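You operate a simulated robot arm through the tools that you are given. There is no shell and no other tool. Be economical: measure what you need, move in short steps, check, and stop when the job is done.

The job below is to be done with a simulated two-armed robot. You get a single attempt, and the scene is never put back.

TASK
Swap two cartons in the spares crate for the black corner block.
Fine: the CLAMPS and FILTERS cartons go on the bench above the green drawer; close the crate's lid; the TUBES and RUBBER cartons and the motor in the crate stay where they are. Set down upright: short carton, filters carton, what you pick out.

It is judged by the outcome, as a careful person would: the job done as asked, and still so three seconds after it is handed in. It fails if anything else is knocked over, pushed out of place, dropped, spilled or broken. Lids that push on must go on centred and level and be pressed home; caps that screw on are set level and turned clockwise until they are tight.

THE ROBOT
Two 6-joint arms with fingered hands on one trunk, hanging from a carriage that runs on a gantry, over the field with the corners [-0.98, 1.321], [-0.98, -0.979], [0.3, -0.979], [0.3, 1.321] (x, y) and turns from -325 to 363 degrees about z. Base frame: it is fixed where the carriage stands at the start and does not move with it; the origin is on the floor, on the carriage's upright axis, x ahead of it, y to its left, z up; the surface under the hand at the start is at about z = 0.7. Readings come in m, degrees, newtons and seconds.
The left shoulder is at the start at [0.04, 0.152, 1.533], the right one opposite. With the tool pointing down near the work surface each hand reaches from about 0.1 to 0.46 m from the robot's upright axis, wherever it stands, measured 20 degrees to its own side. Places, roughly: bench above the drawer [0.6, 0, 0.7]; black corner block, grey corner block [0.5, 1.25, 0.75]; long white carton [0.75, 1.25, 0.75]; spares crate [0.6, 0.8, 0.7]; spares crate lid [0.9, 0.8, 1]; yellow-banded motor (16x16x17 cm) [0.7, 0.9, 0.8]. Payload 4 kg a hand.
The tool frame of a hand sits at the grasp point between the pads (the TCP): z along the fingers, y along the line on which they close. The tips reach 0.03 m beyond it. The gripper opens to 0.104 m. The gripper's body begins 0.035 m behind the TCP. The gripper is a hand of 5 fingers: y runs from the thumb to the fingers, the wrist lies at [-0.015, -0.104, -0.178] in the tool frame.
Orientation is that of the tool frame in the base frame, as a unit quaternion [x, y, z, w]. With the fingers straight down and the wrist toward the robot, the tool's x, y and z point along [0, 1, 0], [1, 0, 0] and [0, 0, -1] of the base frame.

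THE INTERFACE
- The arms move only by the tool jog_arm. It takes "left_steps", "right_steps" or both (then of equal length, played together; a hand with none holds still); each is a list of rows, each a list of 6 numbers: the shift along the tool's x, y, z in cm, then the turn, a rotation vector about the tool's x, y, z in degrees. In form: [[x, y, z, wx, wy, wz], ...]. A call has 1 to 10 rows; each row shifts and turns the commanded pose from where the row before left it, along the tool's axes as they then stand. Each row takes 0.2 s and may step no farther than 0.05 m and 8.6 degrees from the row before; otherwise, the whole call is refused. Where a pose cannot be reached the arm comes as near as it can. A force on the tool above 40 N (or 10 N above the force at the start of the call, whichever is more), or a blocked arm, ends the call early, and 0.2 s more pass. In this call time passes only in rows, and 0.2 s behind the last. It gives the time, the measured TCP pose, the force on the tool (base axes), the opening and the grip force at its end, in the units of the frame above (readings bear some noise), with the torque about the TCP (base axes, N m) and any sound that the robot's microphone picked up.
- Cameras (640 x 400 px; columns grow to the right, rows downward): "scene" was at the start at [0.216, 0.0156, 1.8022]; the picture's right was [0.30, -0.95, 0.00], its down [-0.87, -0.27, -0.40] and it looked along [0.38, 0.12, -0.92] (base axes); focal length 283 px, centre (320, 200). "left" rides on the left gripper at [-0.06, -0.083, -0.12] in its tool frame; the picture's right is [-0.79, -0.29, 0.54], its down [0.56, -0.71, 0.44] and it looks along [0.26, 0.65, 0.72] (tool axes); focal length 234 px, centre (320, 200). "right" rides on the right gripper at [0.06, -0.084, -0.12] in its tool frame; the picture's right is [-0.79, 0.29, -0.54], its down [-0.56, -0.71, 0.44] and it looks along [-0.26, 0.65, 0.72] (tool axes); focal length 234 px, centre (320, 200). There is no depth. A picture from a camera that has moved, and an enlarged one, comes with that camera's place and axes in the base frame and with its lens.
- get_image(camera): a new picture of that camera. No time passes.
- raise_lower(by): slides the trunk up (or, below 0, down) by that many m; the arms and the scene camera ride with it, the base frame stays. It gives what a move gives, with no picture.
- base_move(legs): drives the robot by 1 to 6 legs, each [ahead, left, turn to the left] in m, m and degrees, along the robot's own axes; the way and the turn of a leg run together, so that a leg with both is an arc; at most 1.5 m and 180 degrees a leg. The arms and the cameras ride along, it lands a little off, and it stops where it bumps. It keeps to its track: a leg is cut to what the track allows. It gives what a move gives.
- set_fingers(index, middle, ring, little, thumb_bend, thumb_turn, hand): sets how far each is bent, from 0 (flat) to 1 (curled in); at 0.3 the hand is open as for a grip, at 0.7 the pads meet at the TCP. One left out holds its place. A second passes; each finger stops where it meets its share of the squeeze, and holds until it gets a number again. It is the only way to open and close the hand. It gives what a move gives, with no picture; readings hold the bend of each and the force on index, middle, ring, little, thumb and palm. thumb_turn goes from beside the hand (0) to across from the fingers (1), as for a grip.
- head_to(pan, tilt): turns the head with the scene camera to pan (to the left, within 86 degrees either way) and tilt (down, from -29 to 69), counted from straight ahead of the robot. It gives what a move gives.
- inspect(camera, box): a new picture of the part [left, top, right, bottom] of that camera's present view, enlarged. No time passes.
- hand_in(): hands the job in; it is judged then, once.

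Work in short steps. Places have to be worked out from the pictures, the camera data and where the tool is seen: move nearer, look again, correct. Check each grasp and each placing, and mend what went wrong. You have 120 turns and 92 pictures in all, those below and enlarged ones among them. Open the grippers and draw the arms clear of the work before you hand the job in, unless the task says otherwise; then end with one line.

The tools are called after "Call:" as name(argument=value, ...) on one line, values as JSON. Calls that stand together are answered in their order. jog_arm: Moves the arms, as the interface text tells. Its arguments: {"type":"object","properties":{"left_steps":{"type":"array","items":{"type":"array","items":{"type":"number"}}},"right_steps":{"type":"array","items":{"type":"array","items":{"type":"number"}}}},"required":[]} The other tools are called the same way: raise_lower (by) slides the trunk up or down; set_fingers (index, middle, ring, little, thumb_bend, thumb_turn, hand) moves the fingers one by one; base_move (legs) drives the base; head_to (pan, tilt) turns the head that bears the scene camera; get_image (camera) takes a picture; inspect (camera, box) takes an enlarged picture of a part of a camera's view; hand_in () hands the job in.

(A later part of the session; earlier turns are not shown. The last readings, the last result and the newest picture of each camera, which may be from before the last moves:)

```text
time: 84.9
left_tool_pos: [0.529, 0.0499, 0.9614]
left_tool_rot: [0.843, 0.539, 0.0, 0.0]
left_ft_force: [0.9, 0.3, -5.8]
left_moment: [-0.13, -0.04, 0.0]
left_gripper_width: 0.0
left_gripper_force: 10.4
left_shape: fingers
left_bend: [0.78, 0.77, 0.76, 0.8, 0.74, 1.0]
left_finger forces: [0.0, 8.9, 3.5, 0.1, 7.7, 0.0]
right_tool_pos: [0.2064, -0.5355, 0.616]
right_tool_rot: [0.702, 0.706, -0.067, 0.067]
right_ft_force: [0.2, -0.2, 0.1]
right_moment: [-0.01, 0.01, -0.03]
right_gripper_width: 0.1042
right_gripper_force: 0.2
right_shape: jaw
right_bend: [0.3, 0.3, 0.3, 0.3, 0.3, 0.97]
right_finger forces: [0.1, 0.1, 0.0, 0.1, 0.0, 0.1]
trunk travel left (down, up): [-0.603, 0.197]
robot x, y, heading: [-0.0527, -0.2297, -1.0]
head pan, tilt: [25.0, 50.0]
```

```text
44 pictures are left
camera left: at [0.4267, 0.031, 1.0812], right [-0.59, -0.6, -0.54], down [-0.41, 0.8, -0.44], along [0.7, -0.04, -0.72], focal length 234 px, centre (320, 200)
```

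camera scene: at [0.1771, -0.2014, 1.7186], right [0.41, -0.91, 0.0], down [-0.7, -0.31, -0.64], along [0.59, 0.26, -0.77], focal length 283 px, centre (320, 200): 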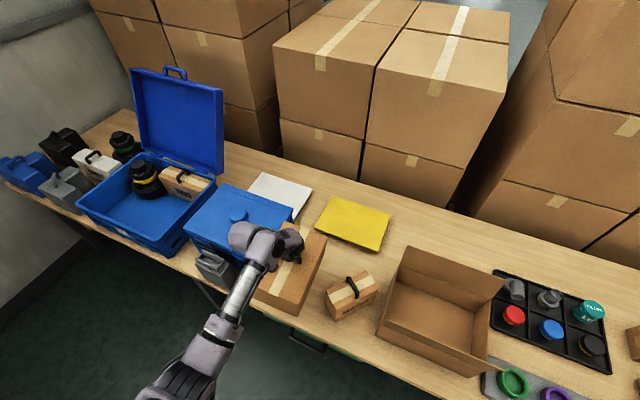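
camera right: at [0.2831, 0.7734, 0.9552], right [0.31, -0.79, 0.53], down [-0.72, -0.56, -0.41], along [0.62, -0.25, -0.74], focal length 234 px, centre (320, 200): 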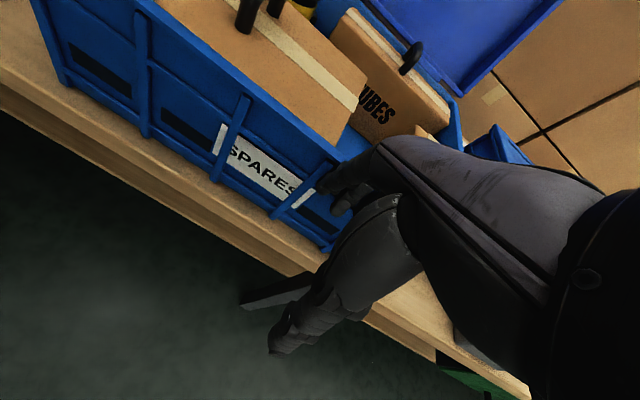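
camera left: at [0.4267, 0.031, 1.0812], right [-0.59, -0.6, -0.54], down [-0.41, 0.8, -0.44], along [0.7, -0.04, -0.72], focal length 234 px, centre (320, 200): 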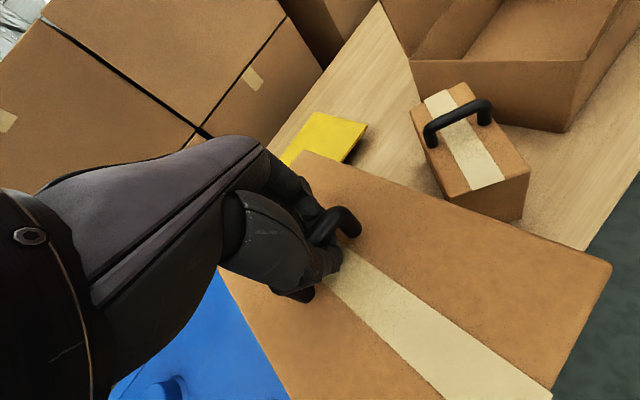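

I enlarge the scene view to judge the clearance on both sides and the tilt.

Call:
inspect(camera="scene", box=[180, 170, 400, 350])

```text
2.22 times, centred on (290, 260) of scene
camera zoom: at [0.1771, -0.2014, 1.7186], right [0.41, -0.91, 0.0], down [-0.7, -0.31, -0.64], along [0.59, 0.26, -0.77], focal length 630 px, centre (387, 67)
```

zoom: 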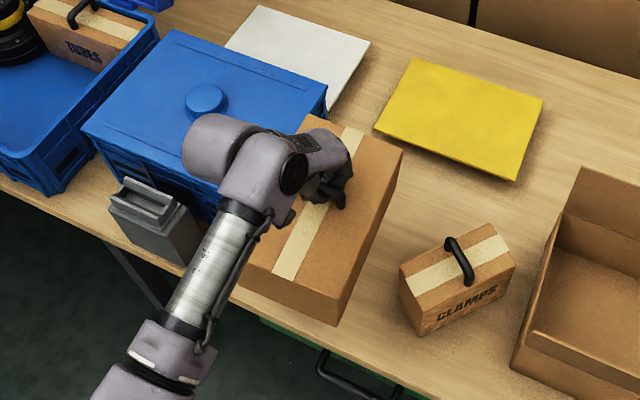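

Clearances are good sideways; the front edge is a bit near the bench edge, so I move 3.5 cm ahead, then lower to just above contact.

Call:
base_move(legs=[[0.035, 0, 0]])

Call:
raise_lower(by=-0.07)

Call:
jog_arm(left_steps=[[0, 0, 0.6, 0, 0, 0], [0, 0, 0.6, 0, 0, 0]])

```text
time: 85.8
left_tool_pos: [0.5645, 0.0497, 0.9632]
left_tool_rot: [0.842, 0.54, 0.001, 0.0]
left_ft_force: [0.7, 0.5, -4.8]
left_moment: [-0.05, 0.01, 0.0]
left_gripper_width: 0.0001
left_gripper_force: 10.3
left_shape: fingers
left_bend: [0.78, 0.77, 0.76, 0.8, 0.74, 1.0]
left_finger forces: [0.1, 8.7, 3.4, 0.0, 8.2, 0.0]
right_tool_pos: [0.2427, -0.5361, 0.6158]
right_tool_rot: [0.701, 0.707, -0.067, 0.066]
right_ft_force: [0.2, -0.5, -0.6]
right_moment: [0.02, 0.02, -0.01]
right_gripper_width: 0.104
right_gripper_force: 0.2
right_shape: jaw
right_bend: [0.3, 0.3, 0.3, 0.3, 0.3, 0.97]
right_finger forces: [0.1, 0.0, 0.0, 0.0, 0.0, 0.1]
trunk travel left (down, up): [-0.603, 0.197]
robot x, y, heading: [-0.0159, -0.2297, -0.9]
head pan, tilt: [25.0, 50.0]
```

```text
time: 86.8
left_tool_pos: [0.5634, 0.0496, 0.8925]
left_tool_rot: [0.842, 0.54, 0.001, 0.0]
left_ft_force: [0.5, -0.4, -6.0]
left_moment: [-0.01, -0.04, 0.01]
left_gripper_width: 0.0
left_gripper_force: 16.6
left_shape: fingers
left_bend: [0.78, 0.77, 0.76, 0.8, 0.74, 1.0]
left_finger forces: [13.3, 9.0, 3.4, 0.0, 7.8, 0.0]
right_tool_pos: [0.2421, -0.5362, 0.5456]
right_tool_rot: [0.701, 0.707, -0.068, 0.067]
right_ft_force: [0.9, 1.0, -0.5]
right_moment: [0.01, 0.03, 0.01]
right_gripper_width: 0.1038
right_gripper_force: 0.0
right_shape: jaw
right_bend: [0.3, 0.3, 0.3, 0.3, 0.3, 0.97]
right_finger forces: [0.0, 0.0, 0.1, 0.0, 0.0, 0.0]
trunk travel left (down, up): [-0.533, 0.267]
robot x, y, heading: [-0.0178, -0.2254, -0.6]
head pan, tilt: [25.0, 50.0]
```

```text
time: 87.4
left_tool_pos: [0.5635, 0.0509, 0.8798]
left_tool_rot: [0.842, 0.539, 0.0, 0.0]
left_ft_force: [0.4, 0.3, -5.9]
left_moment: [-0.05, 0.01, -0.04]
left_gripper_width: 0.0
left_gripper_force: 16.7
left_shape: fingers
left_bend: [0.78, 0.77, 0.76, 0.8, 0.74, 1.0]
left_finger forces: [13.4, 8.9, 3.5, 0.0, 8.0, 0.0]
right_tool_pos: [0.2414, -0.5365, 0.5464]
right_tool_rot: [0.7, 0.707, -0.068, 0.067]
right_ft_force: [-1.0, 0.2, -0.3]
right_moment: [0.0, -0.02, -0.02]
right_gripper_width: 0.1038
right_gripper_force: 0.1
right_shape: jaw
right_bend: [0.3, 0.3, 0.3, 0.3, 0.3, 0.97]
right_finger forces: [0.0, 0.0, 0.1, 0.0, 0.0, 0.1]
trunk travel left (down, up): [-0.533, 0.267]
robot x, y, heading: [-0.0166, -0.2288, -0.6]
head pan, tilt: [25.0, 50.0]
```

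Not touching yet at z 0.880; I go down in 4 mm steps until the load comes off.

Call:
jog_arm(left_steps=[[0, 0, 0.4, 0, 0, 0], [0, 0, 0.4, 0, 0, 0]])

Call:
jog_arm(left_steps=[[0, 0, 0.4, 0, 0, 0]])

Call:
get_image(camera="left")

```text
time: 88.0
left_tool_pos: [0.5632, 0.0514, 0.8732]
left_tool_rot: [0.842, 0.54, 0.0, 0.001]
left_ft_force: [0.6, 0.0, -6.1]
left_moment: [-0.03, 0.02, 0.0]
left_gripper_width: 0.0001
left_gripper_force: 16.1
left_shape: fingers
left_bend: [0.78, 0.77, 0.76, 0.8, 0.74, 1.0]
left_finger forces: [13.4, 8.9, 3.3, 0.1, 7.8, 0.0]
right_tool_pos: [0.2428, -0.536, 0.5452]
right_tool_rot: [0.7, 0.707, -0.068, 0.067]
right_ft_force: [-1.2, 0.4, 0.3]
right_moment: [-0.03, 0.03, -0.02]
right_gripper_width: 0.104
right_gripper_force: 0.1
right_shape: jaw
right_bend: [0.3, 0.3, 0.3, 0.3, 0.3, 0.97]
right_finger forces: [0.1, 0.0, 0.0, 0.0, 0.0, 0.0]
trunk travel left (down, up): [-0.533, 0.267]
robot x, y, heading: [-0.0205, -0.229, -0.8]
head pan, tilt: [25.0, 50.0]
```

```text
time: 88.4
left_tool_pos: [0.5634, 0.0521, 0.8675]
left_tool_rot: [0.842, 0.539, 0.0, 0.0]
left_ft_force: [-0.5, 0.9, -5.6]
left_moment: [-0.04, -0.03, 0.03]
left_gripper_width: 0.0
left_gripper_force: 16.2
left_shape: fingers
left_bend: [0.78, 0.77, 0.76, 0.8, 0.74, 1.0]
left_finger forces: [13.4, 8.9, 3.4, 0.0, 7.9, 0.0]
right_tool_pos: [0.2426, -0.535, 0.5462]
right_tool_rot: [0.7, 0.707, -0.067, 0.067]
right_ft_force: [0.0, 0.4, 0.1]
right_moment: [-0.06, 0.01, 0.0]
right_gripper_width: 0.1035
right_gripper_force: 0.0
right_shape: jaw
right_bend: [0.3, 0.3, 0.3, 0.3, 0.3, 0.97]
right_finger forces: [0.0, 0.1, 0.0, 0.1, 0.0, 0.0]
trunk travel left (down, up): [-0.533, 0.267]
robot x, y, heading: [-0.0162, -0.228, -0.7]
head pan, tilt: [25.0, 50.0]
```

```text
42 pictures are left
camera left: at [0.461, 0.0319, 0.9869], right [-0.59, -0.6, -0.54], down [-0.41, 0.8, -0.44], along [0.7, -0.04, -0.72], focal length 234 px, centre (320, 200)
```

left: 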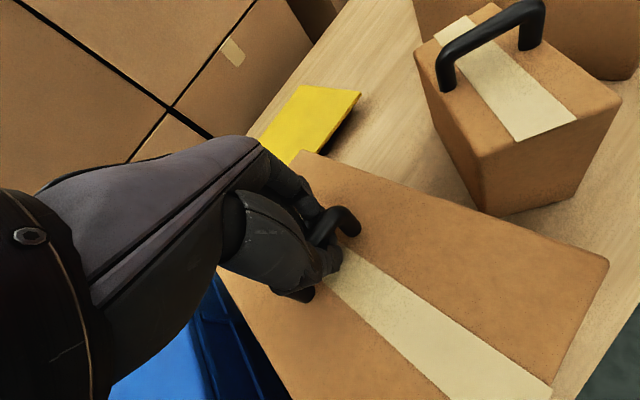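

Still hanging; a few more millimetres.

Call:
jog_arm(left_steps=[[0, 0, 0.3, 0, 0, 0], [0, 0, 0.3, 0, 0, 0]])

Call:
jog_arm(left_steps=[[0, 0, 0.3, 0, 0, 0]])

```text
time: 89.0
left_tool_pos: [0.563, 0.0502, 0.8615]
left_tool_rot: [0.842, 0.539, 0.001, 0.0]
left_ft_force: [1.1, -0.2, -5.4]
left_moment: [-0.06, 0.0, 0.04]
left_gripper_width: 0.0
left_gripper_force: 17.0
left_shape: fingers
left_bend: [0.78, 0.77, 0.76, 0.8, 0.74, 1.0]
left_finger forces: [13.5, 8.9, 3.4, 0.1, 7.7, 0.1]
right_tool_pos: [0.2416, -0.536, 0.5445]
right_tool_rot: [0.701, 0.707, -0.067, 0.067]
right_ft_force: [-0.1, 0.4, 0.4]
right_moment: [-0.03, -0.02, 0.01]
right_gripper_width: 0.1038
right_gripper_force: 0.0
right_shape: jaw
right_bend: [0.3, 0.3, 0.3, 0.3, 0.3, 0.97]
right_finger forces: [0.0, 0.0, 0.0, 0.0, 0.0, 0.0]
trunk travel left (down, up): [-0.533, 0.267]
robot x, y, heading: [-0.0197, -0.2278, -0.8]
head pan, tilt: [25.0, 50.0]
```

```text
time: 89.4
left_tool_pos: [0.562, 0.0518, 0.8597]
left_tool_rot: [0.842, 0.54, 0.001, 0.001]
left_ft_force: [0.2, -0.7, -3.6]
left_moment: [-0.11, 0.15, 0.04]
left_gripper_width: 0.0001
left_gripper_force: 26.6
left_shape: fingers
left_bend: [0.78, 0.77, 0.76, 0.8, 0.74, 1.0]
left_finger forces: [13.8, 9.6, 3.6, 0.0, 26.5, 0.0]
right_tool_pos: [0.2419, -0.5357, 0.5456]
right_tool_rot: [0.701, 0.707, -0.067, 0.067]
right_ft_force: [-0.5, 0.6, -0.1]
right_moment: [0.02, -0.01, 0.01]
right_gripper_width: 0.104
right_gripper_force: 0.1
right_shape: jaw
right_bend: [0.3, 0.3, 0.3, 0.3, 0.3, 0.97]
right_finger forces: [0.1, 0.0, 0.0, 0.0, 0.1, 0.0]
trunk travel left (down, up): [-0.533, 0.267]
robot x, y, heading: [-0.0172, -0.2304, -0.8]
head pan, tilt: [25.0, 50.0]
```

Contact begins (load 5.4 → 3.6 N). I press 4 mm more so the base seats, then open the fingers gradually.

Call:
jog_arm(left_steps=[[0, 0, 0.4, 0, 0, 0]])

Call:
set_fingers(hand="left", index=0.7, middle=0.7, ring=0.7, little=0.7, thumb_bend=0.66)

Call:
get_image(camera="left")

```text
time: 89.8
left_tool_pos: [0.5641, 0.0531, 0.8573]
left_tool_rot: [0.842, 0.54, 0.004, 0.0]
left_ft_force: [-2.7, 5.3, 12.2]
left_moment: [-0.25, 0.43, -0.08]
left_gripper_width: 0.0001
left_gripper_force: 28.4
left_shape: fingers
left_bend: [0.78, 0.77, 0.76, 0.8, 0.75, 1.0]
left_finger forces: [0.0, 10.5, 3.6, 0.1, 43.0, 0.0]
right_tool_pos: [0.2414, -0.5338, 0.5461]
right_tool_rot: [0.701, 0.707, -0.067, 0.067]
right_ft_force: [0.3, 0.6, 0.4]
right_moment: [0.01, 0.0, -0.04]
right_gripper_width: 0.1038
right_gripper_force: 0.1
right_shape: jaw
right_bend: [0.3, 0.3, 0.3, 0.3, 0.3, 0.97]
right_finger forces: [0.1, 0.1, 0.0, 0.0, 0.1, 0.1]
trunk travel left (down, up): [-0.533, 0.267]
robot x, y, heading: [-0.0169, -0.2264, -0.6]
head pan, tilt: [25.0, 50.0]
```

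```text
time: 90.8
left_tool_pos: [0.5639, 0.0525, 0.857]
left_tool_rot: [0.842, 0.539, 0.001, 0.001]
left_ft_force: [0.4, 5.3, 13.8]
left_moment: [0.11, 0.18, 0.03]
left_gripper_width: 0.0046
left_gripper_force: 9.6
left_shape: fingers
left_bend: [0.7, 0.7, 0.7, 0.7, 0.67, 1.0]
left_finger forces: [4.7, 0.0, 0.0, 0.0, 13.8, 0.0]
right_tool_pos: [0.2435, -0.5338, 0.5464]
right_tool_rot: [0.701, 0.707, -0.066, 0.067]
right_ft_force: [0.5, 0.1, -0.3]
right_moment: [0.02, 0.0, -0.01]
right_gripper_width: 0.1039
right_gripper_force: 0.1
right_shape: jaw
right_bend: [0.3, 0.3, 0.3, 0.3, 0.3, 0.97]
right_finger forces: [0.0, 0.1, 0.1, 0.1, 0.0, 0.1]
trunk travel left (down, up): [-0.533, 0.267]
robot x, y, heading: [-0.0178, -0.2273, -0.9]
head pan, tilt: [25.0, 50.0]
```

```text
41 pictures are left
camera left: at [0.4628, 0.0329, 0.9755], right [-0.59, -0.6, -0.55], down [-0.41, 0.8, -0.44], along [0.7, -0.04, -0.72], focal length 234 px, centre (320, 200)
```

left: 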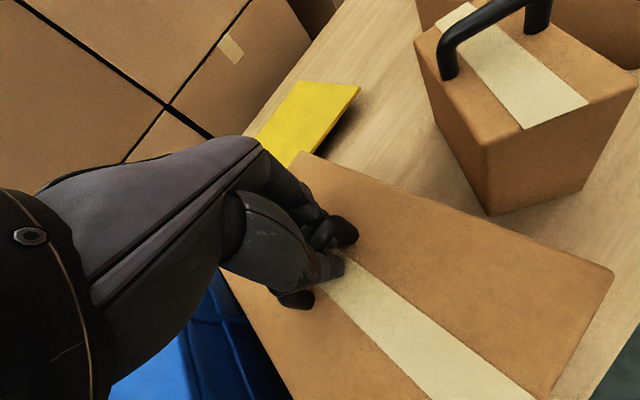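

The thumb still presses down on it; I ease up 4 mm and open further.

Call:
jog_arm(left_steps=[[0, 0, -0.5, 0, 0, 0]])

Call:
set_fingers(hand="left", index=0.6, middle=0.6, ring=0.6, little=0.6, thumb_bend=0.55)

Call:
set_fingers(hand="left", index=0.45, middle=0.45, ring=0.45, little=0.45, thumb_bend=0.4)

Call:
set_fingers(hand="left", index=0.3, middle=0.3, ring=0.3, little=0.3, thumb_bend=0.3)

Call:
get_image(camera="left")

```text
time: 91.2
left_tool_pos: [0.5615, 0.0488, 0.8586]
left_tool_rot: [0.842, 0.539, -0.002, 0.001]
left_ft_force: [0.2, -0.2, 0.1]
left_moment: [0.01, -0.03, 0.04]
left_gripper_width: 0.0068
left_gripper_force: 0.5
left_shape: fingers
left_bend: [0.7, 0.7, 0.7, 0.7, 0.66, 1.0]
left_finger forces: [1.2, 0.1, 0.0, 0.0, 0.6, 0.0]
right_tool_pos: [0.2421, -0.5351, 0.545]
right_tool_rot: [0.701, 0.707, -0.067, 0.067]
right_ft_force: [-0.1, 0.2, -0.2]
right_moment: [0.0, 0.02, 0.03]
right_gripper_width: 0.1039
right_gripper_force: 0.1
right_shape: jaw
right_bend: [0.3, 0.3, 0.3, 0.3, 0.3, 0.97]
right_finger forces: [0.0, 0.1, 0.0, 0.1, 0.0, 0.0]
trunk travel left (down, up): [-0.533, 0.267]
robot x, y, heading: [-0.0168, -0.2269, -0.8]
head pan, tilt: [25.0, 50.0]
```

```text
time: 92.2
left_tool_pos: [0.5625, 0.0516, 0.8611]
left_tool_rot: [0.842, 0.539, 0.0, 0.001]
left_ft_force: [0.3, 0.2, -0.6]
left_moment: [0.01, 0.0, 0.02]
left_gripper_width: 0.0323
left_gripper_force: 0.0
left_shape: fingers
left_bend: [0.6, 0.6, 0.6, 0.6, 0.55, 1.0]
left_finger forces: [0.0, 0.1, 0.0, 0.0, 0.0, 0.0]
right_tool_pos: [0.2419, -0.5356, 0.5465]
right_tool_rot: [0.7, 0.707, -0.068, 0.067]
right_ft_force: [0.2, 0.2, -0.3]
right_moment: [0.0, 0.01, -0.01]
right_gripper_width: 0.1041
right_gripper_force: 0.0
right_shape: jaw
right_bend: [0.3, 0.3, 0.3, 0.3, 0.3, 0.97]
right_finger forces: [0.1, 0.0, 0.0, 0.0, 0.1, 0.0]
trunk travel left (down, up): [-0.533, 0.267]
robot x, y, heading: [-0.0163, -0.2302, -0.6]
head pan, tilt: [25.0, 50.0]
```

```text
time: 93.2
left_tool_pos: [0.5634, 0.051, 0.861]
left_tool_rot: [0.842, 0.54, 0.0, 0.0]
left_ft_force: [-0.9, -0.2, 0.1]
left_moment: [-0.04, 0.01, 0.02]
left_gripper_width: 0.071
left_gripper_force: 0.0
left_shape: fingers
left_bend: [0.45, 0.45, 0.45, 0.45, 0.4, 0.99]
left_finger forces: [0.0, 0.0, 0.0, 0.0, 0.1, 0.0]
right_tool_pos: [0.2424, -0.5362, 0.5457]
right_tool_rot: [0.701, 0.707, -0.067, 0.067]
right_ft_force: [-0.4, -0.5, 0.2]
right_moment: [-0.01, -0.03, 0.02]
right_gripper_width: 0.1039
right_gripper_force: 0.2
right_shape: jaw
right_bend: [0.3, 0.3, 0.3, 0.3, 0.3, 0.97]
right_finger forces: [0.0, 0.0, 0.1, 0.0, 0.0, 0.0]
trunk travel left (down, up): [-0.533, 0.267]
robot x, y, heading: [-0.0186, -0.2259, -0.8]
head pan, tilt: [25.0, 50.0]
```

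```text
time: 94.2
left_tool_pos: [0.5632, 0.0503, 0.86]
left_tool_rot: [0.842, 0.54, 0.0, 0.001]
left_ft_force: [-0.4, -0.7, 0.5]
left_moment: [-0.03, 0.0, -0.01]
left_gripper_width: 0.1025
left_gripper_force: 0.0
left_shape: fingers
left_bend: [0.3, 0.3, 0.3, 0.3, 0.3, 0.97]
left_finger forces: [0.0, 0.1, 0.0, 0.0, 0.1, 0.0]
right_tool_pos: [0.243, -0.5354, 0.5453]
right_tool_rot: [0.701, 0.707, -0.068, 0.067]
right_ft_force: [-0.3, 0.1, -0.4]
right_moment: [-0.02, -0.02, 0.01]
right_gripper_width: 0.1037
right_gripper_force: 0.1
right_shape: jaw
right_bend: [0.3, 0.3, 0.3, 0.3, 0.3, 0.97]
right_finger forces: [0.1, 0.0, 0.0, 0.0, 0.0, 0.0]
trunk travel left (down, up): [-0.533, 0.267]
robot x, y, heading: [-0.0201, -0.2281, -0.6]
head pan, tilt: [25.0, 50.0]
```

```text
40 pictures are left
camera left: at [0.4613, 0.0313, 0.9795], right [-0.59, -0.6, -0.54], down [-0.41, 0.8, -0.44], along [0.7, -0.04, -0.72], focal length 234 px, centre (320, 200)
```

left: 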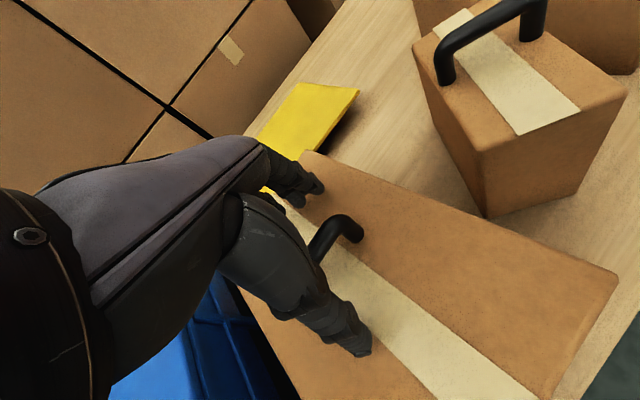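

Released without moving. I rise with the trunk, back off, and look at the two cartons.

Call:
raise_lower(by=0.24)

Call:
base_move(legs=[[-0.33, 0, 0.6]])

Call:
get_image(camera="scene")

```text
time: 96.7
left_tool_pos: [0.5621, 0.0518, 1.1]
left_tool_rot: [0.842, 0.539, -0.001, 0.001]
left_ft_force: [-0.1, 0.2, -0.1]
left_moment: [0.0, 0.02, -0.03]
left_gripper_width: 0.1025
left_gripper_force: 0.1
left_shape: fingers
left_bend: [0.3, 0.3, 0.3, 0.3, 0.3, 0.97]
left_finger forces: [0.1, 0.1, 0.1, 0.0, 0.1, 0.0]
right_tool_pos: [0.2426, -0.5353, 0.785]
right_tool_rot: [0.7, 0.707, -0.067, 0.068]
right_ft_force: [-0.5, 0.0, 0.1]
right_moment: [-0.01, -0.02, 0.01]
right_gripper_width: 0.1041
right_gripper_force: 0.1
right_shape: jaw
right_bend: [0.3, 0.3, 0.3, 0.3, 0.3, 0.97]
right_finger forces: [0.0, 0.0, 0.0, 0.0, 0.0, 0.0]
trunk travel left (down, up): [-0.773, 0.027]
robot x, y, heading: [-0.0199, -0.229, -0.6]
head pan, tilt: [25.0, 50.0]
```

```text
time: 98.9
left_tool_pos: [0.2332, 0.0549, 1.1007]
left_tool_rot: [0.842, 0.54, 0.001, 0.001]
left_ft_force: [1.0, 0.0, 0.3]
left_moment: [0.01, 0.02, 0.02]
left_gripper_width: 0.1027
left_gripper_force: 0.2
left_shape: fingers
left_bend: [0.3, 0.3, 0.3, 0.3, 0.3, 0.97]
left_finger forces: [0.1, 0.0, 0.1, 0.0, 0.0, 0.0]
right_tool_pos: [-0.0863, -0.5328, 0.786]
right_tool_rot: [0.701, 0.707, -0.067, 0.067]
right_ft_force: [-0.5, 0.4, -0.2]
right_moment: [-0.02, -0.04, 0.01]
right_gripper_width: 0.1037
right_gripper_force: 0.1
right_shape: jaw
right_bend: [0.3, 0.3, 0.3, 0.3, 0.3, 0.97]
right_finger forces: [0.0, 0.1, 0.0, 0.0, 0.1, 0.0]
trunk travel left (down, up): [-0.773, 0.027]
robot x, y, heading: [-0.3474, -0.2244, -0.9]
head pan, tilt: [25.0, 50.0]
```

```text
39 pictures are left
camera scene: at [-0.1173, -0.1973, 1.8886], right [0.41, -0.91, 0.0], down [-0.7, -0.31, -0.64], along [0.59, 0.26, -0.77], focal length 283 px, centre (320, 200)
```

scene: 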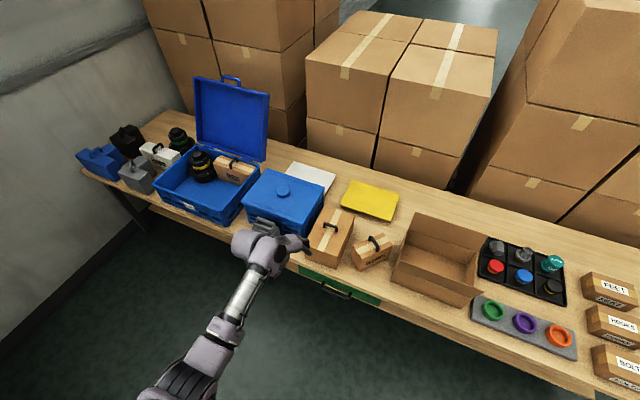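

Both cartons stand upright on the bench above the drawer. Next I drive left to study the black block.

Call:
base_move(legs=[[0, 1.3, 0.9]])

Call:
get_image(camera="scene")

Call:
inspect(camera="scene", box=[160, 100, 480, 300])

```text
time: 105.6
left_tool_pos: [0.2391, 1.3985, 1.1004]
left_tool_rot: [0.839, 0.545, 0.0, 0.001]
left_ft_force: [-0.2, -0.2, -0.5]
left_moment: [0.03, 0.02, 0.0]
left_gripper_width: 0.1026
left_gripper_force: 0.1
left_shape: fingers
left_bend: [0.3, 0.3, 0.3, 0.3, 0.3, 0.97]
left_finger forces: [0.0, 0.0, 0.0, 0.1, 0.0, 0.0]
right_tool_pos: [-0.0757, 0.8082, 0.7849]
right_tool_rot: [0.696, 0.711, -0.067, 0.067]
right_ft_force: [-0.2, 0.2, -0.3]
right_moment: [-0.04, 0.01, 0.01]
right_gripper_width: 0.1038
right_gripper_force: 0.0
right_shape: jaw
right_bend: [0.3, 0.3, 0.3, 0.3, 0.3, 0.97]
right_finger forces: [0.0, 0.1, 0.1, 0.1, 0.1, 0.1]
trunk travel left (down, up): [-0.773, 0.027]
robot x, y, heading: [-0.3415, 1.1123, -0.0]
head pan, tilt: [25.0, 50.0]
```

```text
38 pictures are left
camera scene: at [-0.1086, 1.1422, 1.8887], right [0.42, -0.91, 0.0], down [-0.69, -0.32, -0.64], along [0.58, 0.27, -0.77], focal length 283 px, centre (320, 200)
```

scene: 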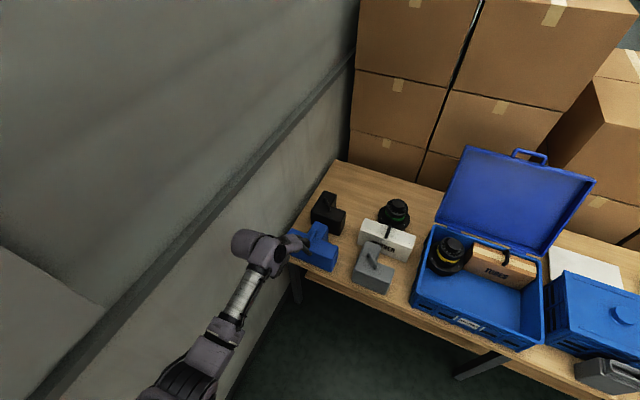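

```text
2.00 times, centred on (320, 200) of scene
camera zoom: at [-0.1086, 1.1422, 1.8887], right [0.42, -0.91, 0.0], down [-0.69, -0.32, -0.64], along [0.58, 0.27, -0.77], focal length 567 px, centre (320, 200)
```

zoom: 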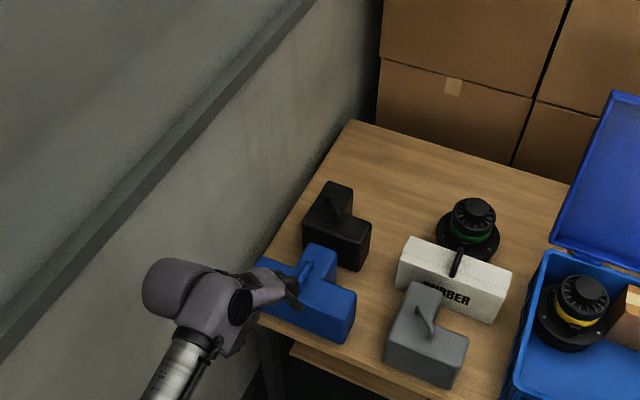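

The black block's centre is near (0.645, 1.45). I return the hand to its plain orientation and move it over the bench there for a close view.

Call:
jog_arm(left_steps=[[0, 0, 0, 0, 0, -8], [0, 0, 0, 0, 0, -8], [0, 0, 0, 0, 0, -8]])

Call:
base_move(legs=[[0.31, 0.03, 0]])

Call:
get_image(camera="left")

Call:
head_to(pan=35, tilt=60)

Call:
get_image(camera="scene")

```text
time: 106.4
left_tool_pos: [0.2397, 1.3978, 1.1012]
left_tool_rot: [0.707, 0.708, 0.0, 0.0]
left_ft_force: [0.9, 0.2, -0.1]
left_moment: [-0.03, 0.02, 0.0]
left_gripper_width: 0.1031
left_gripper_force: 0.1
left_shape: fingers
left_bend: [0.3, 0.3, 0.3, 0.3, 0.3, 0.97]
left_finger forces: [0.0, 0.1, 0.1, 0.0, 0.0, 0.1]
right_tool_pos: [-0.0743, 0.8082, 0.7857]
right_tool_rot: [0.696, 0.711, -0.067, 0.067]
right_ft_force: [0.8, 0.3, 0.3]
right_moment: [-0.01, -0.01, -0.01]
right_gripper_width: 0.1039
right_gripper_force: 0.2
right_shape: jaw
right_bend: [0.3, 0.3, 0.3, 0.3, 0.3, 0.97]
right_finger forces: [0.0, 0.1, 0.0, 0.1, 0.0, 0.0]
trunk travel left (down, up): [-0.773, 0.027]
robot x, y, heading: [-0.3369, 1.1102, -0.0]
head pan, tilt: [25.0, 50.0]
```

```text
time: 108.5
left_tool_pos: [0.5512, 1.4278, 1.1009]
left_tool_rot: [0.708, 0.707, 0.001, 0.001]
left_ft_force: [0.4, -0.5, -0.5]
left_moment: [0.0, 0.0, -0.04]
left_gripper_width: 0.1029
left_gripper_force: 0.0
left_shape: fingers
left_bend: [0.3, 0.3, 0.3, 0.3, 0.3, 0.97]
left_finger forces: [0.0, 0.1, 0.0, 0.1, 0.0, 0.0]
right_tool_pos: [0.2365, 0.8384, 0.7852]
right_tool_rot: [0.697, 0.711, -0.067, 0.067]
right_ft_force: [0.4, -0.4, -0.1]
right_moment: [-0.01, 0.0, -0.01]
right_gripper_width: 0.104
right_gripper_force: 0.0
right_shape: jaw
right_bend: [0.3, 0.3, 0.3, 0.3, 0.3, 0.97]
right_finger forces: [0.0, 0.1, 0.1, 0.0, 0.0, 0.0]
trunk travel left (down, up): [-0.773, 0.027]
robot x, y, heading: [-0.027, 1.14, -0.4]
head pan, tilt: [25.0, 50.0]
```

```text
36 pictures are left
camera left: at [0.4672, 1.3681, 1.2198], right [-0.29, -0.79, -0.54], down [-0.7, 0.56, -0.44], along [0.65, 0.26, -0.72], focal length 234 px, centre (320, 200)
```

left: 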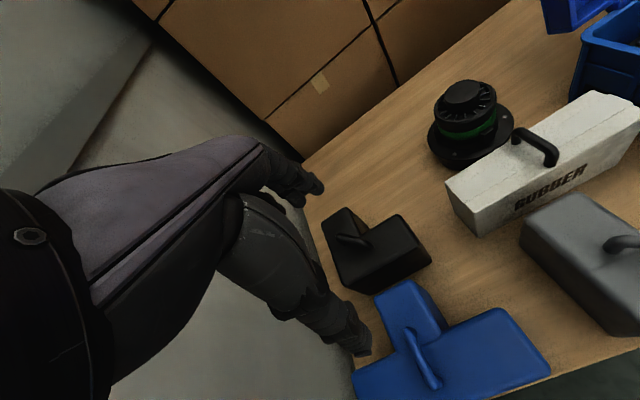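

```text
time: 109.2
left_tool_pos: [0.5506, 1.4271, 1.1011]
left_tool_rot: [0.708, 0.707, 0.001, 0.0]
left_ft_force: [-0.4, 0.9, -0.5]
left_moment: [0.01, 0.03, 0.01]
left_gripper_width: 0.103
left_gripper_force: 0.1
left_shape: fingers
left_bend: [0.3, 0.3, 0.3, 0.3, 0.3, 0.97]
left_finger forces: [0.1, 0.0, 0.0, 0.0, 0.0, 0.1]
right_tool_pos: [0.2368, 0.8369, 0.7871]
right_tool_rot: [0.697, 0.711, -0.067, 0.068]
right_ft_force: [-0.5, 0.1, 0.2]
right_moment: [-0.02, 0.0, 0.01]
right_gripper_width: 0.1038
right_gripper_force: 0.0
right_shape: jaw
right_bend: [0.3, 0.3, 0.3, 0.3, 0.3, 0.97]
right_finger forces: [0.0, 0.0, 0.0, 0.0, 0.0, 0.1]
trunk travel left (down, up): [-0.773, 0.027]
robot x, y, heading: [-0.0255, 1.1396, -0.0]
head pan, tilt: [35.0, 60.0]
```

```text
35 pictures are left
camera scene: at [0.1877, 1.1774, 1.8761], right [0.57, -0.82, 0.0], down [-0.71, -0.5, -0.5], along [0.41, 0.29, -0.87], focal length 283 px, centre (320, 200)
```

scene: 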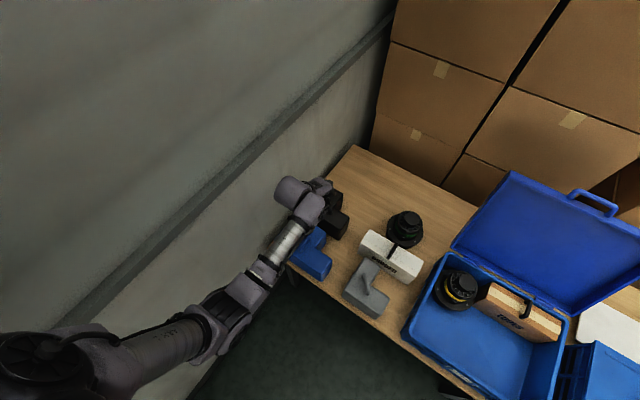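

Enlarging the black block and its handle in the hand camera.

Call:
inspect(camera="left", box=[290, 180, 470, 320])

```text
2.86 times, centred on (380, 250) of left
camera zoom: at [0.467, 1.3681, 1.2197], right [-0.29, -0.79, -0.54], down [-0.7, 0.56, -0.44], along [0.65, 0.26, -0.72], focal length 669 px, centre (149, 57)
```

zoom: 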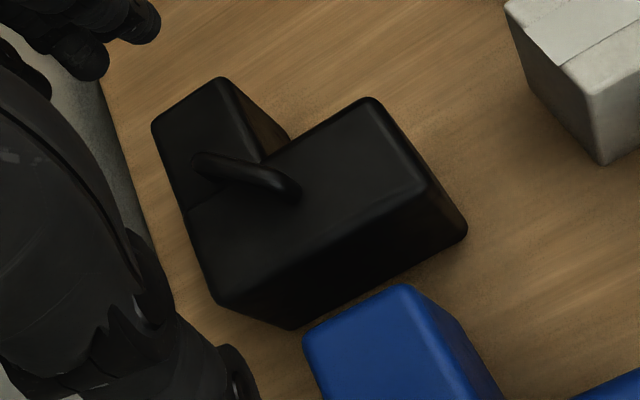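

The block is an L of about 15.5 cm, open at back-right, its handle running at 45° around (0.677, 1.476). I turn the hand 45° clockwise and move over it, staying about 8 cm off the wall.

Call:
jog_arm(left_steps=[[0, 0, 0, 0, 0, 7.5], [0, 0, 0, 0, 0, 7.5], [0, 0, 0, 0, 0, 7.5], [0, 0, 0, 0, 0, 7.5], [0, 0, 0, 0, 0, 7.5], [0, 0, 0, 0, 0, 7.5]])

Call:
base_move(legs=[[0.125, 0.03, 0]])

Call:
get_image(camera="left")

```text
time: 110.6
left_tool_pos: [0.5523, 1.4272, 1.1008]
left_tool_rot: [0.924, 0.381, 0.0, 0.0]
left_ft_force: [0.4, 0.9, -0.7]
left_moment: [-0.03, 0.0, 0.02]
left_gripper_width: 0.1026
left_gripper_force: 0.1
left_shape: fingers
left_bend: [0.3, 0.3, 0.3, 0.3, 0.3, 0.97]
left_finger forces: [0.1, 0.0, 0.0, 0.0, 0.0, 0.0]
right_tool_pos: [0.2385, 0.8384, 0.7859]
right_tool_rot: [0.696, 0.712, -0.068, 0.067]
right_ft_force: [-1.2, 0.0, 0.3]
right_moment: [-0.01, 0.0, 0.0]
right_gripper_width: 0.1041
right_gripper_force: 0.1
right_shape: jaw
right_bend: [0.3, 0.3, 0.3, 0.3, 0.3, 0.97]
right_finger forces: [0.1, 0.0, 0.0, 0.1, 0.1, 0.1]
trunk travel left (down, up): [-0.773, 0.027]
robot x, y, heading: [-0.027, 1.1451, 0.2]
head pan, tilt: [35.0, 60.0]
```

```text
time: 111.9
left_tool_pos: [0.674, 1.4589, 1.1007]
left_tool_rot: [0.924, 0.383, 0.0, 0.0]
left_ft_force: [-0.2, -0.2, 0.3]
left_moment: [0.03, -0.02, -0.02]
left_gripper_width: 0.1032
left_gripper_force: 0.0
left_shape: fingers
left_bend: [0.3, 0.3, 0.3, 0.3, 0.3, 0.97]
left_finger forces: [0.0, 0.0, 0.1, 0.0, 0.0, 0.1]
right_tool_pos: [0.359, 0.8682, 0.7855]
right_tool_rot: [0.697, 0.711, -0.068, 0.066]
right_ft_force: [-4.4, 0.1, -1.9]
right_moment: [0.0, 0.03, -0.03]
right_gripper_width: 0.1036
right_gripper_force: 0.1
right_shape: jaw
right_bend: [0.3, 0.33, 0.3, 0.3, 0.3, 0.97]
right_finger forces: [0.0, 4.5, 0.0, 0.0, 0.0, 0.0]
trunk travel left (down, up): [-0.773, 0.027]
robot x, y, heading: [0.0954, 1.1744, 0.0]
head pan, tilt: [35.0, 60.0]
```

```text
33 pictures are left
camera left: at [0.5723, 1.475, 1.2192], right [-0.76, -0.35, -0.54], down [-0.1, 0.89, -0.44], along [0.64, -0.28, -0.72], focal length 234 px, centre (320, 200)
```

left: 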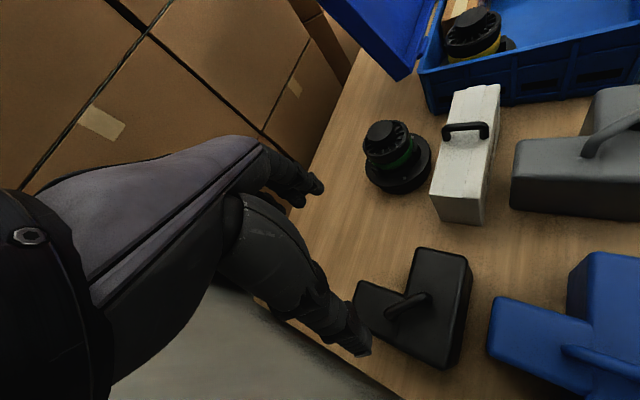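

The right hand's fingers are touching the crate's front lightly (4.5 N). I draw the right hand back 12 cm at once.

Call:
jog_arm(right_steps=[[0, -3, 0, 0, 0, 0], [0, -3, 0, 0, 0, 0], [0, -3, 0, 0, 0, 0], [0, -3, 0, 0, 0, 0]])

Call:
get_image(camera="scene")

Call:
inspect(camera="left", box=[320, 230, 500, 390])

```text
time: 112.9
left_tool_pos: [0.675, 1.4566, 1.1002]
left_tool_rot: [0.924, 0.383, 0.001, 0.0]
left_ft_force: [1.1, -0.1, 0.4]
left_moment: [0.02, 0.02, -0.04]
left_gripper_width: 0.1031
left_gripper_force: 0.0
left_shape: fingers
left_bend: [0.3, 0.3, 0.3, 0.3, 0.3, 0.97]
left_finger forces: [0.0, 0.0, 0.1, 0.0, 0.0, 0.1]
right_tool_pos: [0.2391, 0.8647, 0.7852]
right_tool_rot: [0.698, 0.71, -0.066, 0.066]
right_ft_force: [0.6, -0.9, 0.2]
right_moment: [0.0, 0.06, 0.0]
right_gripper_width: 0.1038
right_gripper_force: 0.0
right_shape: jaw
right_bend: [0.3, 0.3, 0.3, 0.3, 0.3, 0.97]
right_finger forces: [0.0, 0.0, 0.0, 0.1, 0.0, 0.0]
trunk travel left (down, up): [-0.773, 0.027]
robot x, y, heading: [0.099, 1.1749, 0.1]
head pan, tilt: [35.0, 60.0]
```

```text
32 pictures are left
camera scene: at [0.3116, 1.2072, 1.8761], right [0.57, -0.82, 0.0], down [-0.71, -0.5, -0.5], along [0.41, 0.29, -0.87], focal length 283 px, centre (320, 200)
```

scene: 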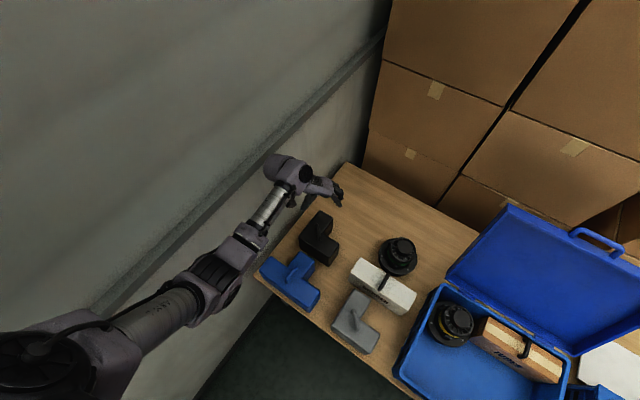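

```text
2.50 times, centred on (410, 310) of left
camera zoom: at [0.5731, 1.4744, 1.2194], right [-0.76, -0.35, -0.54], down [-0.1, 0.89, -0.44], along [0.64, -0.28, -0.72], focal length 585 px, centre (95, -75)
```

zoom: 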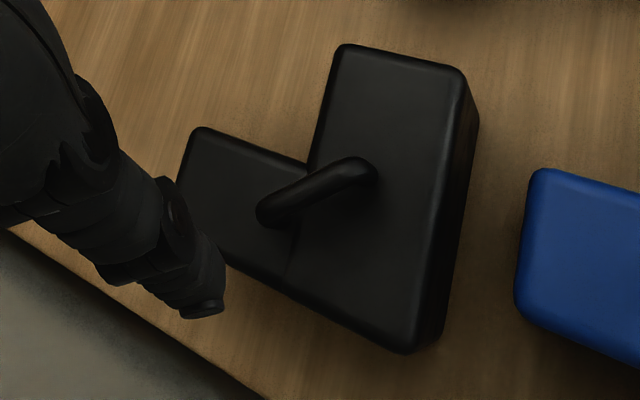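

Handle triangulates to (0.673, 1.471, ~0.85). I trim the hand sideways and lower 17 cm, then check.

Call:
jog_arm(left_steps=[[0.85, -1.1, 0, 0, 0, 4]])

Call:
raise_lower(by=-0.17)

Call:
inspect(camera="left", box=[240, 140, 480, 330])

```text
time: 113.3
left_tool_pos: [0.6748, 1.4723, 1.1022]
left_tool_rot: [0.937, 0.349, 0.0, 0.001]
left_ft_force: [-0.1, 0.5, -0.1]
left_moment: [0.01, -0.01, -0.02]
left_gripper_width: 0.1031
left_gripper_force: 0.2
left_shape: fingers
left_bend: [0.3, 0.3, 0.3, 0.3, 0.3, 0.97]
left_finger forces: [0.0, 0.0, 0.1, 0.1, 0.1, 0.1]
right_tool_pos: [0.2396, 0.8654, 0.7856]
right_tool_rot: [0.696, 0.711, -0.066, 0.068]
right_ft_force: [-0.3, 0.0, 0.1]
right_moment: [0.02, -0.03, 0.01]
right_gripper_width: 0.1041
right_gripper_force: 0.0
right_shape: jaw
right_bend: [0.3, 0.3, 0.3, 0.3, 0.3, 0.97]
right_finger forces: [0.0, 0.1, 0.0, 0.0, 0.0, 0.0]
trunk travel left (down, up): [-0.773, 0.027]
robot x, y, heading: [0.0952, 1.17, 0.2]
head pan, tilt: [35.0, 60.0]
```

```text
time: 115.2
left_tool_pos: [0.6746, 1.4719, 0.9304]
left_tool_rot: [0.937, 0.35, 0.0, 0.001]
left_ft_force: [-0.1, -0.1, 0.5]
left_moment: [0.03, 0.0, -0.04]
left_gripper_width: 0.103
left_gripper_force: 0.1
left_shape: fingers
left_bend: [0.3, 0.3, 0.3, 0.3, 0.3, 0.97]
left_finger forces: [0.0, 0.1, 0.0, 0.1, 0.1, 0.1]
right_tool_pos: [0.2407, 0.8652, 0.6153]
right_tool_rot: [0.696, 0.712, -0.066, 0.067]
right_ft_force: [-0.3, -0.3, -0.5]
right_moment: [-0.01, 0.02, -0.04]
right_gripper_width: 0.1039
right_gripper_force: 0.0
right_shape: jaw
right_bend: [0.3, 0.3, 0.3, 0.3, 0.3, 0.97]
right_finger forces: [0.0, 0.0, 0.1, 0.1, 0.0, 0.1]
trunk travel left (down, up): [-0.603, 0.197]
robot x, y, heading: [0.0941, 1.1707, -0.1]
head pan, tilt: [35.0, 60.0]
```

```text
2.11 times, centred on (360, 235) of left
camera zoom: at [0.5734, 1.4961, 1.0498], right [-0.78, -0.3, -0.54], down [-0.04, 0.9, -0.44], along [0.62, -0.32, -0.72], focal length 493 px, centre (236, 126)
```

zoom: 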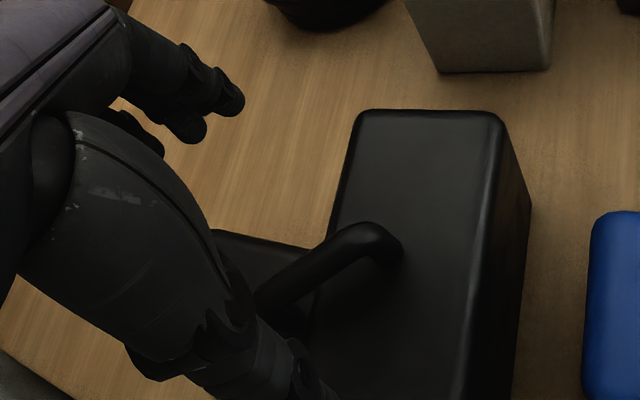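

The bar is at z≈0.84 centred (0.678, 1.473), right under the hand. I lower to z 0.853 and close.

Call:
raise_lower(by=-0.077)

Call:
set_fingers(hand="left", index=0.8, middle=0.8, ring=0.8, little=0.8, thumb_bend=0.8)

Call:
inspect(camera="left", box=[240, 140, 480, 330])

```text
time: 116.4
left_tool_pos: [0.6747, 1.473, 0.8553]
left_tool_rot: [0.937, 0.35, 0.001, 0.0]
left_ft_force: [0.9, 0.6, -0.2]
left_moment: [-0.03, -0.02, 0.01]
left_gripper_width: 0.1031
left_gripper_force: 0.0
left_shape: fingers
left_bend: [0.3, 0.3, 0.3, 0.3, 0.3, 0.97]
left_finger forces: [0.1, 0.0, 0.0, 0.0, 0.1, 0.0]
right_tool_pos: [0.2408, 0.8651, 0.5389]
right_tool_rot: [0.696, 0.712, -0.067, 0.068]
right_ft_force: [-0.2, -0.3, 0.5]
right_moment: [0.02, 0.01, 0.01]
right_gripper_width: 0.1039
right_gripper_force: 0.0
right_shape: jaw
right_bend: [0.3, 0.3, 0.3, 0.3, 0.3, 0.97]
right_finger forces: [0.0, 0.2, 0.1, 0.0, 0.0, 0.0]
trunk travel left (down, up): [-0.526, 0.274]
robot x, y, heading: [0.0989, 1.1659, -0.1]
head pan, tilt: [35.0, 60.0]
```

```text
time: 117.4
left_tool_pos: [0.675, 1.4731, 0.8562]
left_tool_rot: [0.936, 0.351, 0.002, 0.0]
left_ft_force: [2.7, 1.8, 14.4]
left_moment: [-0.5, -0.4, 0.11]
left_gripper_width: 0.0138
left_gripper_force: 33.7
left_shape: fingers
left_bend: [0.61, 0.76, 0.74, 0.8, 0.71, 1.0]
left_finger forces: [22.4, 7.7, 9.0, 0.0, 28.1, 0.0]
right_tool_pos: [0.2425, 0.8658, 0.5391]
right_tool_rot: [0.696, 0.711, -0.066, 0.067]
right_ft_force: [-0.4, -0.1, -0.4]
right_moment: [-0.01, 0.03, -0.01]
right_gripper_width: 0.1038
right_gripper_force: 0.1
right_shape: jaw
right_bend: [0.3, 0.3, 0.3, 0.3, 0.3, 0.97]
right_finger forces: [0.0, 0.0, 0.0, 0.0, 0.1, 0.0]
trunk travel left (down, up): [-0.526, 0.274]
robot x, y, heading: [0.099, 1.1738, 0.2]
head pan, tilt: [35.0, 60.0]
```

```text
2.11 times, centred on (360, 235) of left
camera zoom: at [0.5755, 1.4969, 0.9743], right [-0.78, -0.3, -0.55], down [-0.04, 0.9, -0.44], along [0.62, -0.32, -0.72], focal length 493 px, centre (236, 126)
```

zoom: 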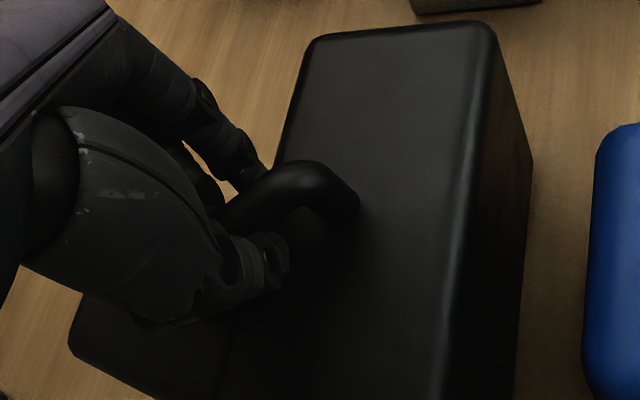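

The index finger is pushing on the handle's foot; the others hold the bar. I draw the index back and lift 3 cm.

Call:
set_fingers(hand="left", index=0.45)

Call:
raise_lower(by=0.03)

Call:
get_image(camera="left")

```text
time: 118.4
left_tool_pos: [0.6742, 1.4747, 0.8545]
left_tool_rot: [0.936, 0.351, 0.001, -0.001]
left_ft_force: [-1.7, 3.0, 14.0]
left_moment: [0.07, 0.16, -0.42]
left_gripper_width: 0.0323
left_gripper_force: 29.3
left_shape: fingers
left_bend: [0.45, 0.77, 0.75, 0.8, 0.74, 1.0]
left_finger forces: [0.1, 8.6, 12.3, 0.0, 37.9, 0.0]
right_tool_pos: [0.2403, 0.867, 0.5392]
right_tool_rot: [0.697, 0.711, -0.066, 0.068]
right_ft_force: [0.4, 0.0, -0.9]
right_moment: [0.0, -0.05, 0.01]
right_gripper_width: 0.1039
right_gripper_force: 0.0
right_shape: jaw
right_bend: [0.3, 0.3, 0.3, 0.3, 0.3, 0.97]
right_finger forces: [0.1, 0.0, 0.1, 0.0, 0.1, 0.0]
trunk travel left (down, up): [-0.526, 0.274]
robot x, y, heading: [0.0979, 1.1691, 0.2]
head pan, tilt: [35.0, 60.0]
```

```text
time: 119.1
left_tool_pos: [0.6727, 1.4708, 0.8829]
left_tool_rot: [0.937, 0.35, -0.001, 0.001]
left_ft_force: [-0.6, -0.8, -3.4]
left_moment: [-0.06, 0.0, 0.02]
left_gripper_width: 0.0201
left_gripper_force: 6.0
left_shape: fingers
left_bend: [0.44, 0.79, 0.76, 0.8, 0.79, 1.0]
left_finger forces: [1.0, 6.0, 0.9, 0.0, 4.5, 0.0]
right_tool_pos: [0.2382, 0.8652, 0.5694]
right_tool_rot: [0.697, 0.711, -0.067, 0.067]
right_ft_force: [0.2, 1.0, 0.6]
right_moment: [-0.02, -0.02, 0.01]
right_gripper_width: 0.1037
right_gripper_force: 0.0
right_shape: jaw
right_bend: [0.3, 0.3, 0.3, 0.3, 0.3, 0.97]
right_finger forces: [0.1, 0.0, 0.1, 0.1, 0.1, 0.0]
trunk travel left (down, up): [-0.556, 0.244]
robot x, y, heading: [0.0994, 1.1725, 0.0]
head pan, tilt: [35.0, 60.0]
```

```text
28 pictures are left
camera left: at [0.5724, 1.4958, 1.002], right [-0.79, -0.3, -0.54], down [-0.04, 0.9, -0.44], along [0.62, -0.32, -0.72], focal length 234 px, centre (320, 200)
```

left: 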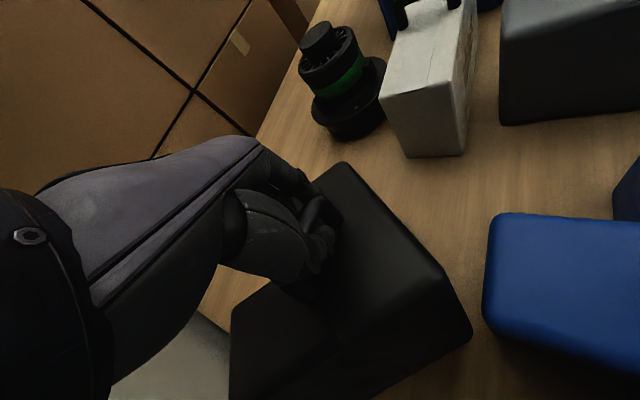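

The block is lifting but only lightly held and yawed. I tighten index and thumb before going higher.

Call:
set_fingers(hand="left", index=0.85, middle=0.9, ring=0.9, little=0.9, thumb_bend=0.95)

Call:
inspect(camera="left", box=[200, 120, 500, 390])

```text
time: 120.1
left_tool_pos: [0.6744, 1.4716, 0.884]
left_tool_rot: [0.937, 0.35, 0.0, 0.0]
left_ft_force: [-0.5, 0.1, -3.8]
left_moment: [-0.09, -0.04, -0.01]
left_gripper_width: 0.0095
left_gripper_force: 35.0
left_shape: fingers
left_bend: [0.41, 0.84, 0.82, 0.9, 0.84, 1.0]
left_finger forces: [14.8, 12.8, 10.7, 0.0, 31.5, 0.0]
right_tool_pos: [0.2402, 0.8633, 0.569]
right_tool_rot: [0.697, 0.711, -0.067, 0.068]
right_ft_force: [0.4, 0.3, 0.2]
right_moment: [-0.01, 0.0, -0.02]
right_gripper_width: 0.1039
right_gripper_force: 0.1
right_shape: jaw
right_bend: [0.3, 0.3, 0.3, 0.3, 0.3, 0.97]
right_finger forces: [0.1, 0.1, 0.0, 0.1, 0.0, 0.1]
trunk travel left (down, up): [-0.556, 0.244]
robot x, y, heading: [0.0983, 1.1707, 0.1]
head pan, tilt: [35.0, 60.0]
```

```text
1.48 times, centred on (350, 255) of left
camera zoom: at [0.5731, 1.496, 1.0026], right [-0.78, -0.3, -0.54], down [-0.04, 0.9, -0.44], along [0.62, -0.32, -0.72], focal length 347 px, centre (276, 118)
```

zoom: 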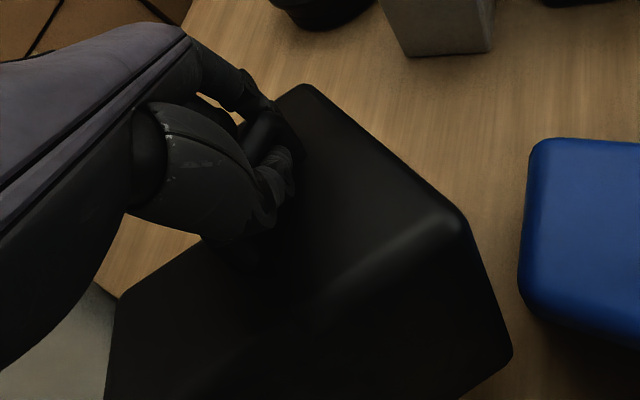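

The grip is firm now. I raise 22 cm and look from the head camera.

Call:
raise_lower(by=0.23)

Call:
inspect(camera="scene", box=[220, 100, 460, 300])

```text
time: 122.5
left_tool_pos: [0.6735, 1.4715, 1.1128]
left_tool_rot: [0.937, 0.35, 0.0, 0.0]
left_ft_force: [-0.1, -0.5, -3.6]
left_moment: [-0.1, 0.0, 0.02]
left_gripper_width: 0.0097
left_gripper_force: 34.6
left_shape: fingers
left_bend: [0.41, 0.84, 0.82, 0.9, 0.84, 1.0]
left_finger forces: [14.6, 13.0, 10.8, 0.1, 31.7, 0.0]
right_tool_pos: [0.2382, 0.8655, 0.7983]
right_tool_rot: [0.696, 0.711, -0.068, 0.067]
right_ft_force: [-0.5, 0.0, 0.4]
right_moment: [-0.02, 0.01, 0.0]
right_gripper_width: 0.1041
right_gripper_force: 0.0
right_shape: jaw
right_bend: [0.3, 0.3, 0.3, 0.3, 0.3, 0.97]
right_finger forces: [0.0, 0.0, 0.0, 0.1, 0.1, 0.0]
trunk travel left (down, up): [-0.786, 0.014]
robot x, y, heading: [0.0968, 1.1706, -0.2]
head pan, tilt: [35.0, 60.0]
```

```text
2.00 times, centred on (340, 200) of scene
camera zoom: at [0.3115, 1.2073, 1.889], right [0.57, -0.82, 0.0], down [-0.71, -0.5, -0.5], along [0.41, 0.29, -0.87], focal length 567 px, centre (280, 200)
```

zoom: 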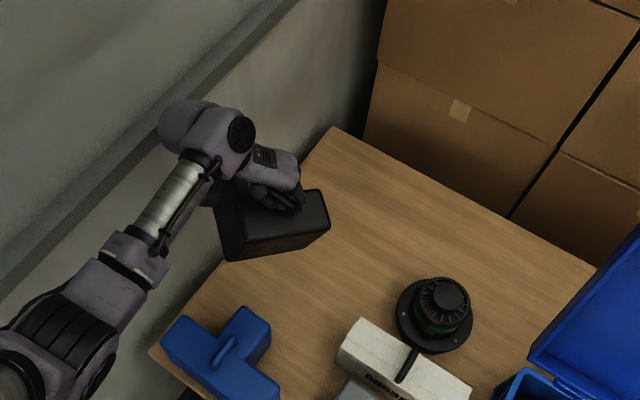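

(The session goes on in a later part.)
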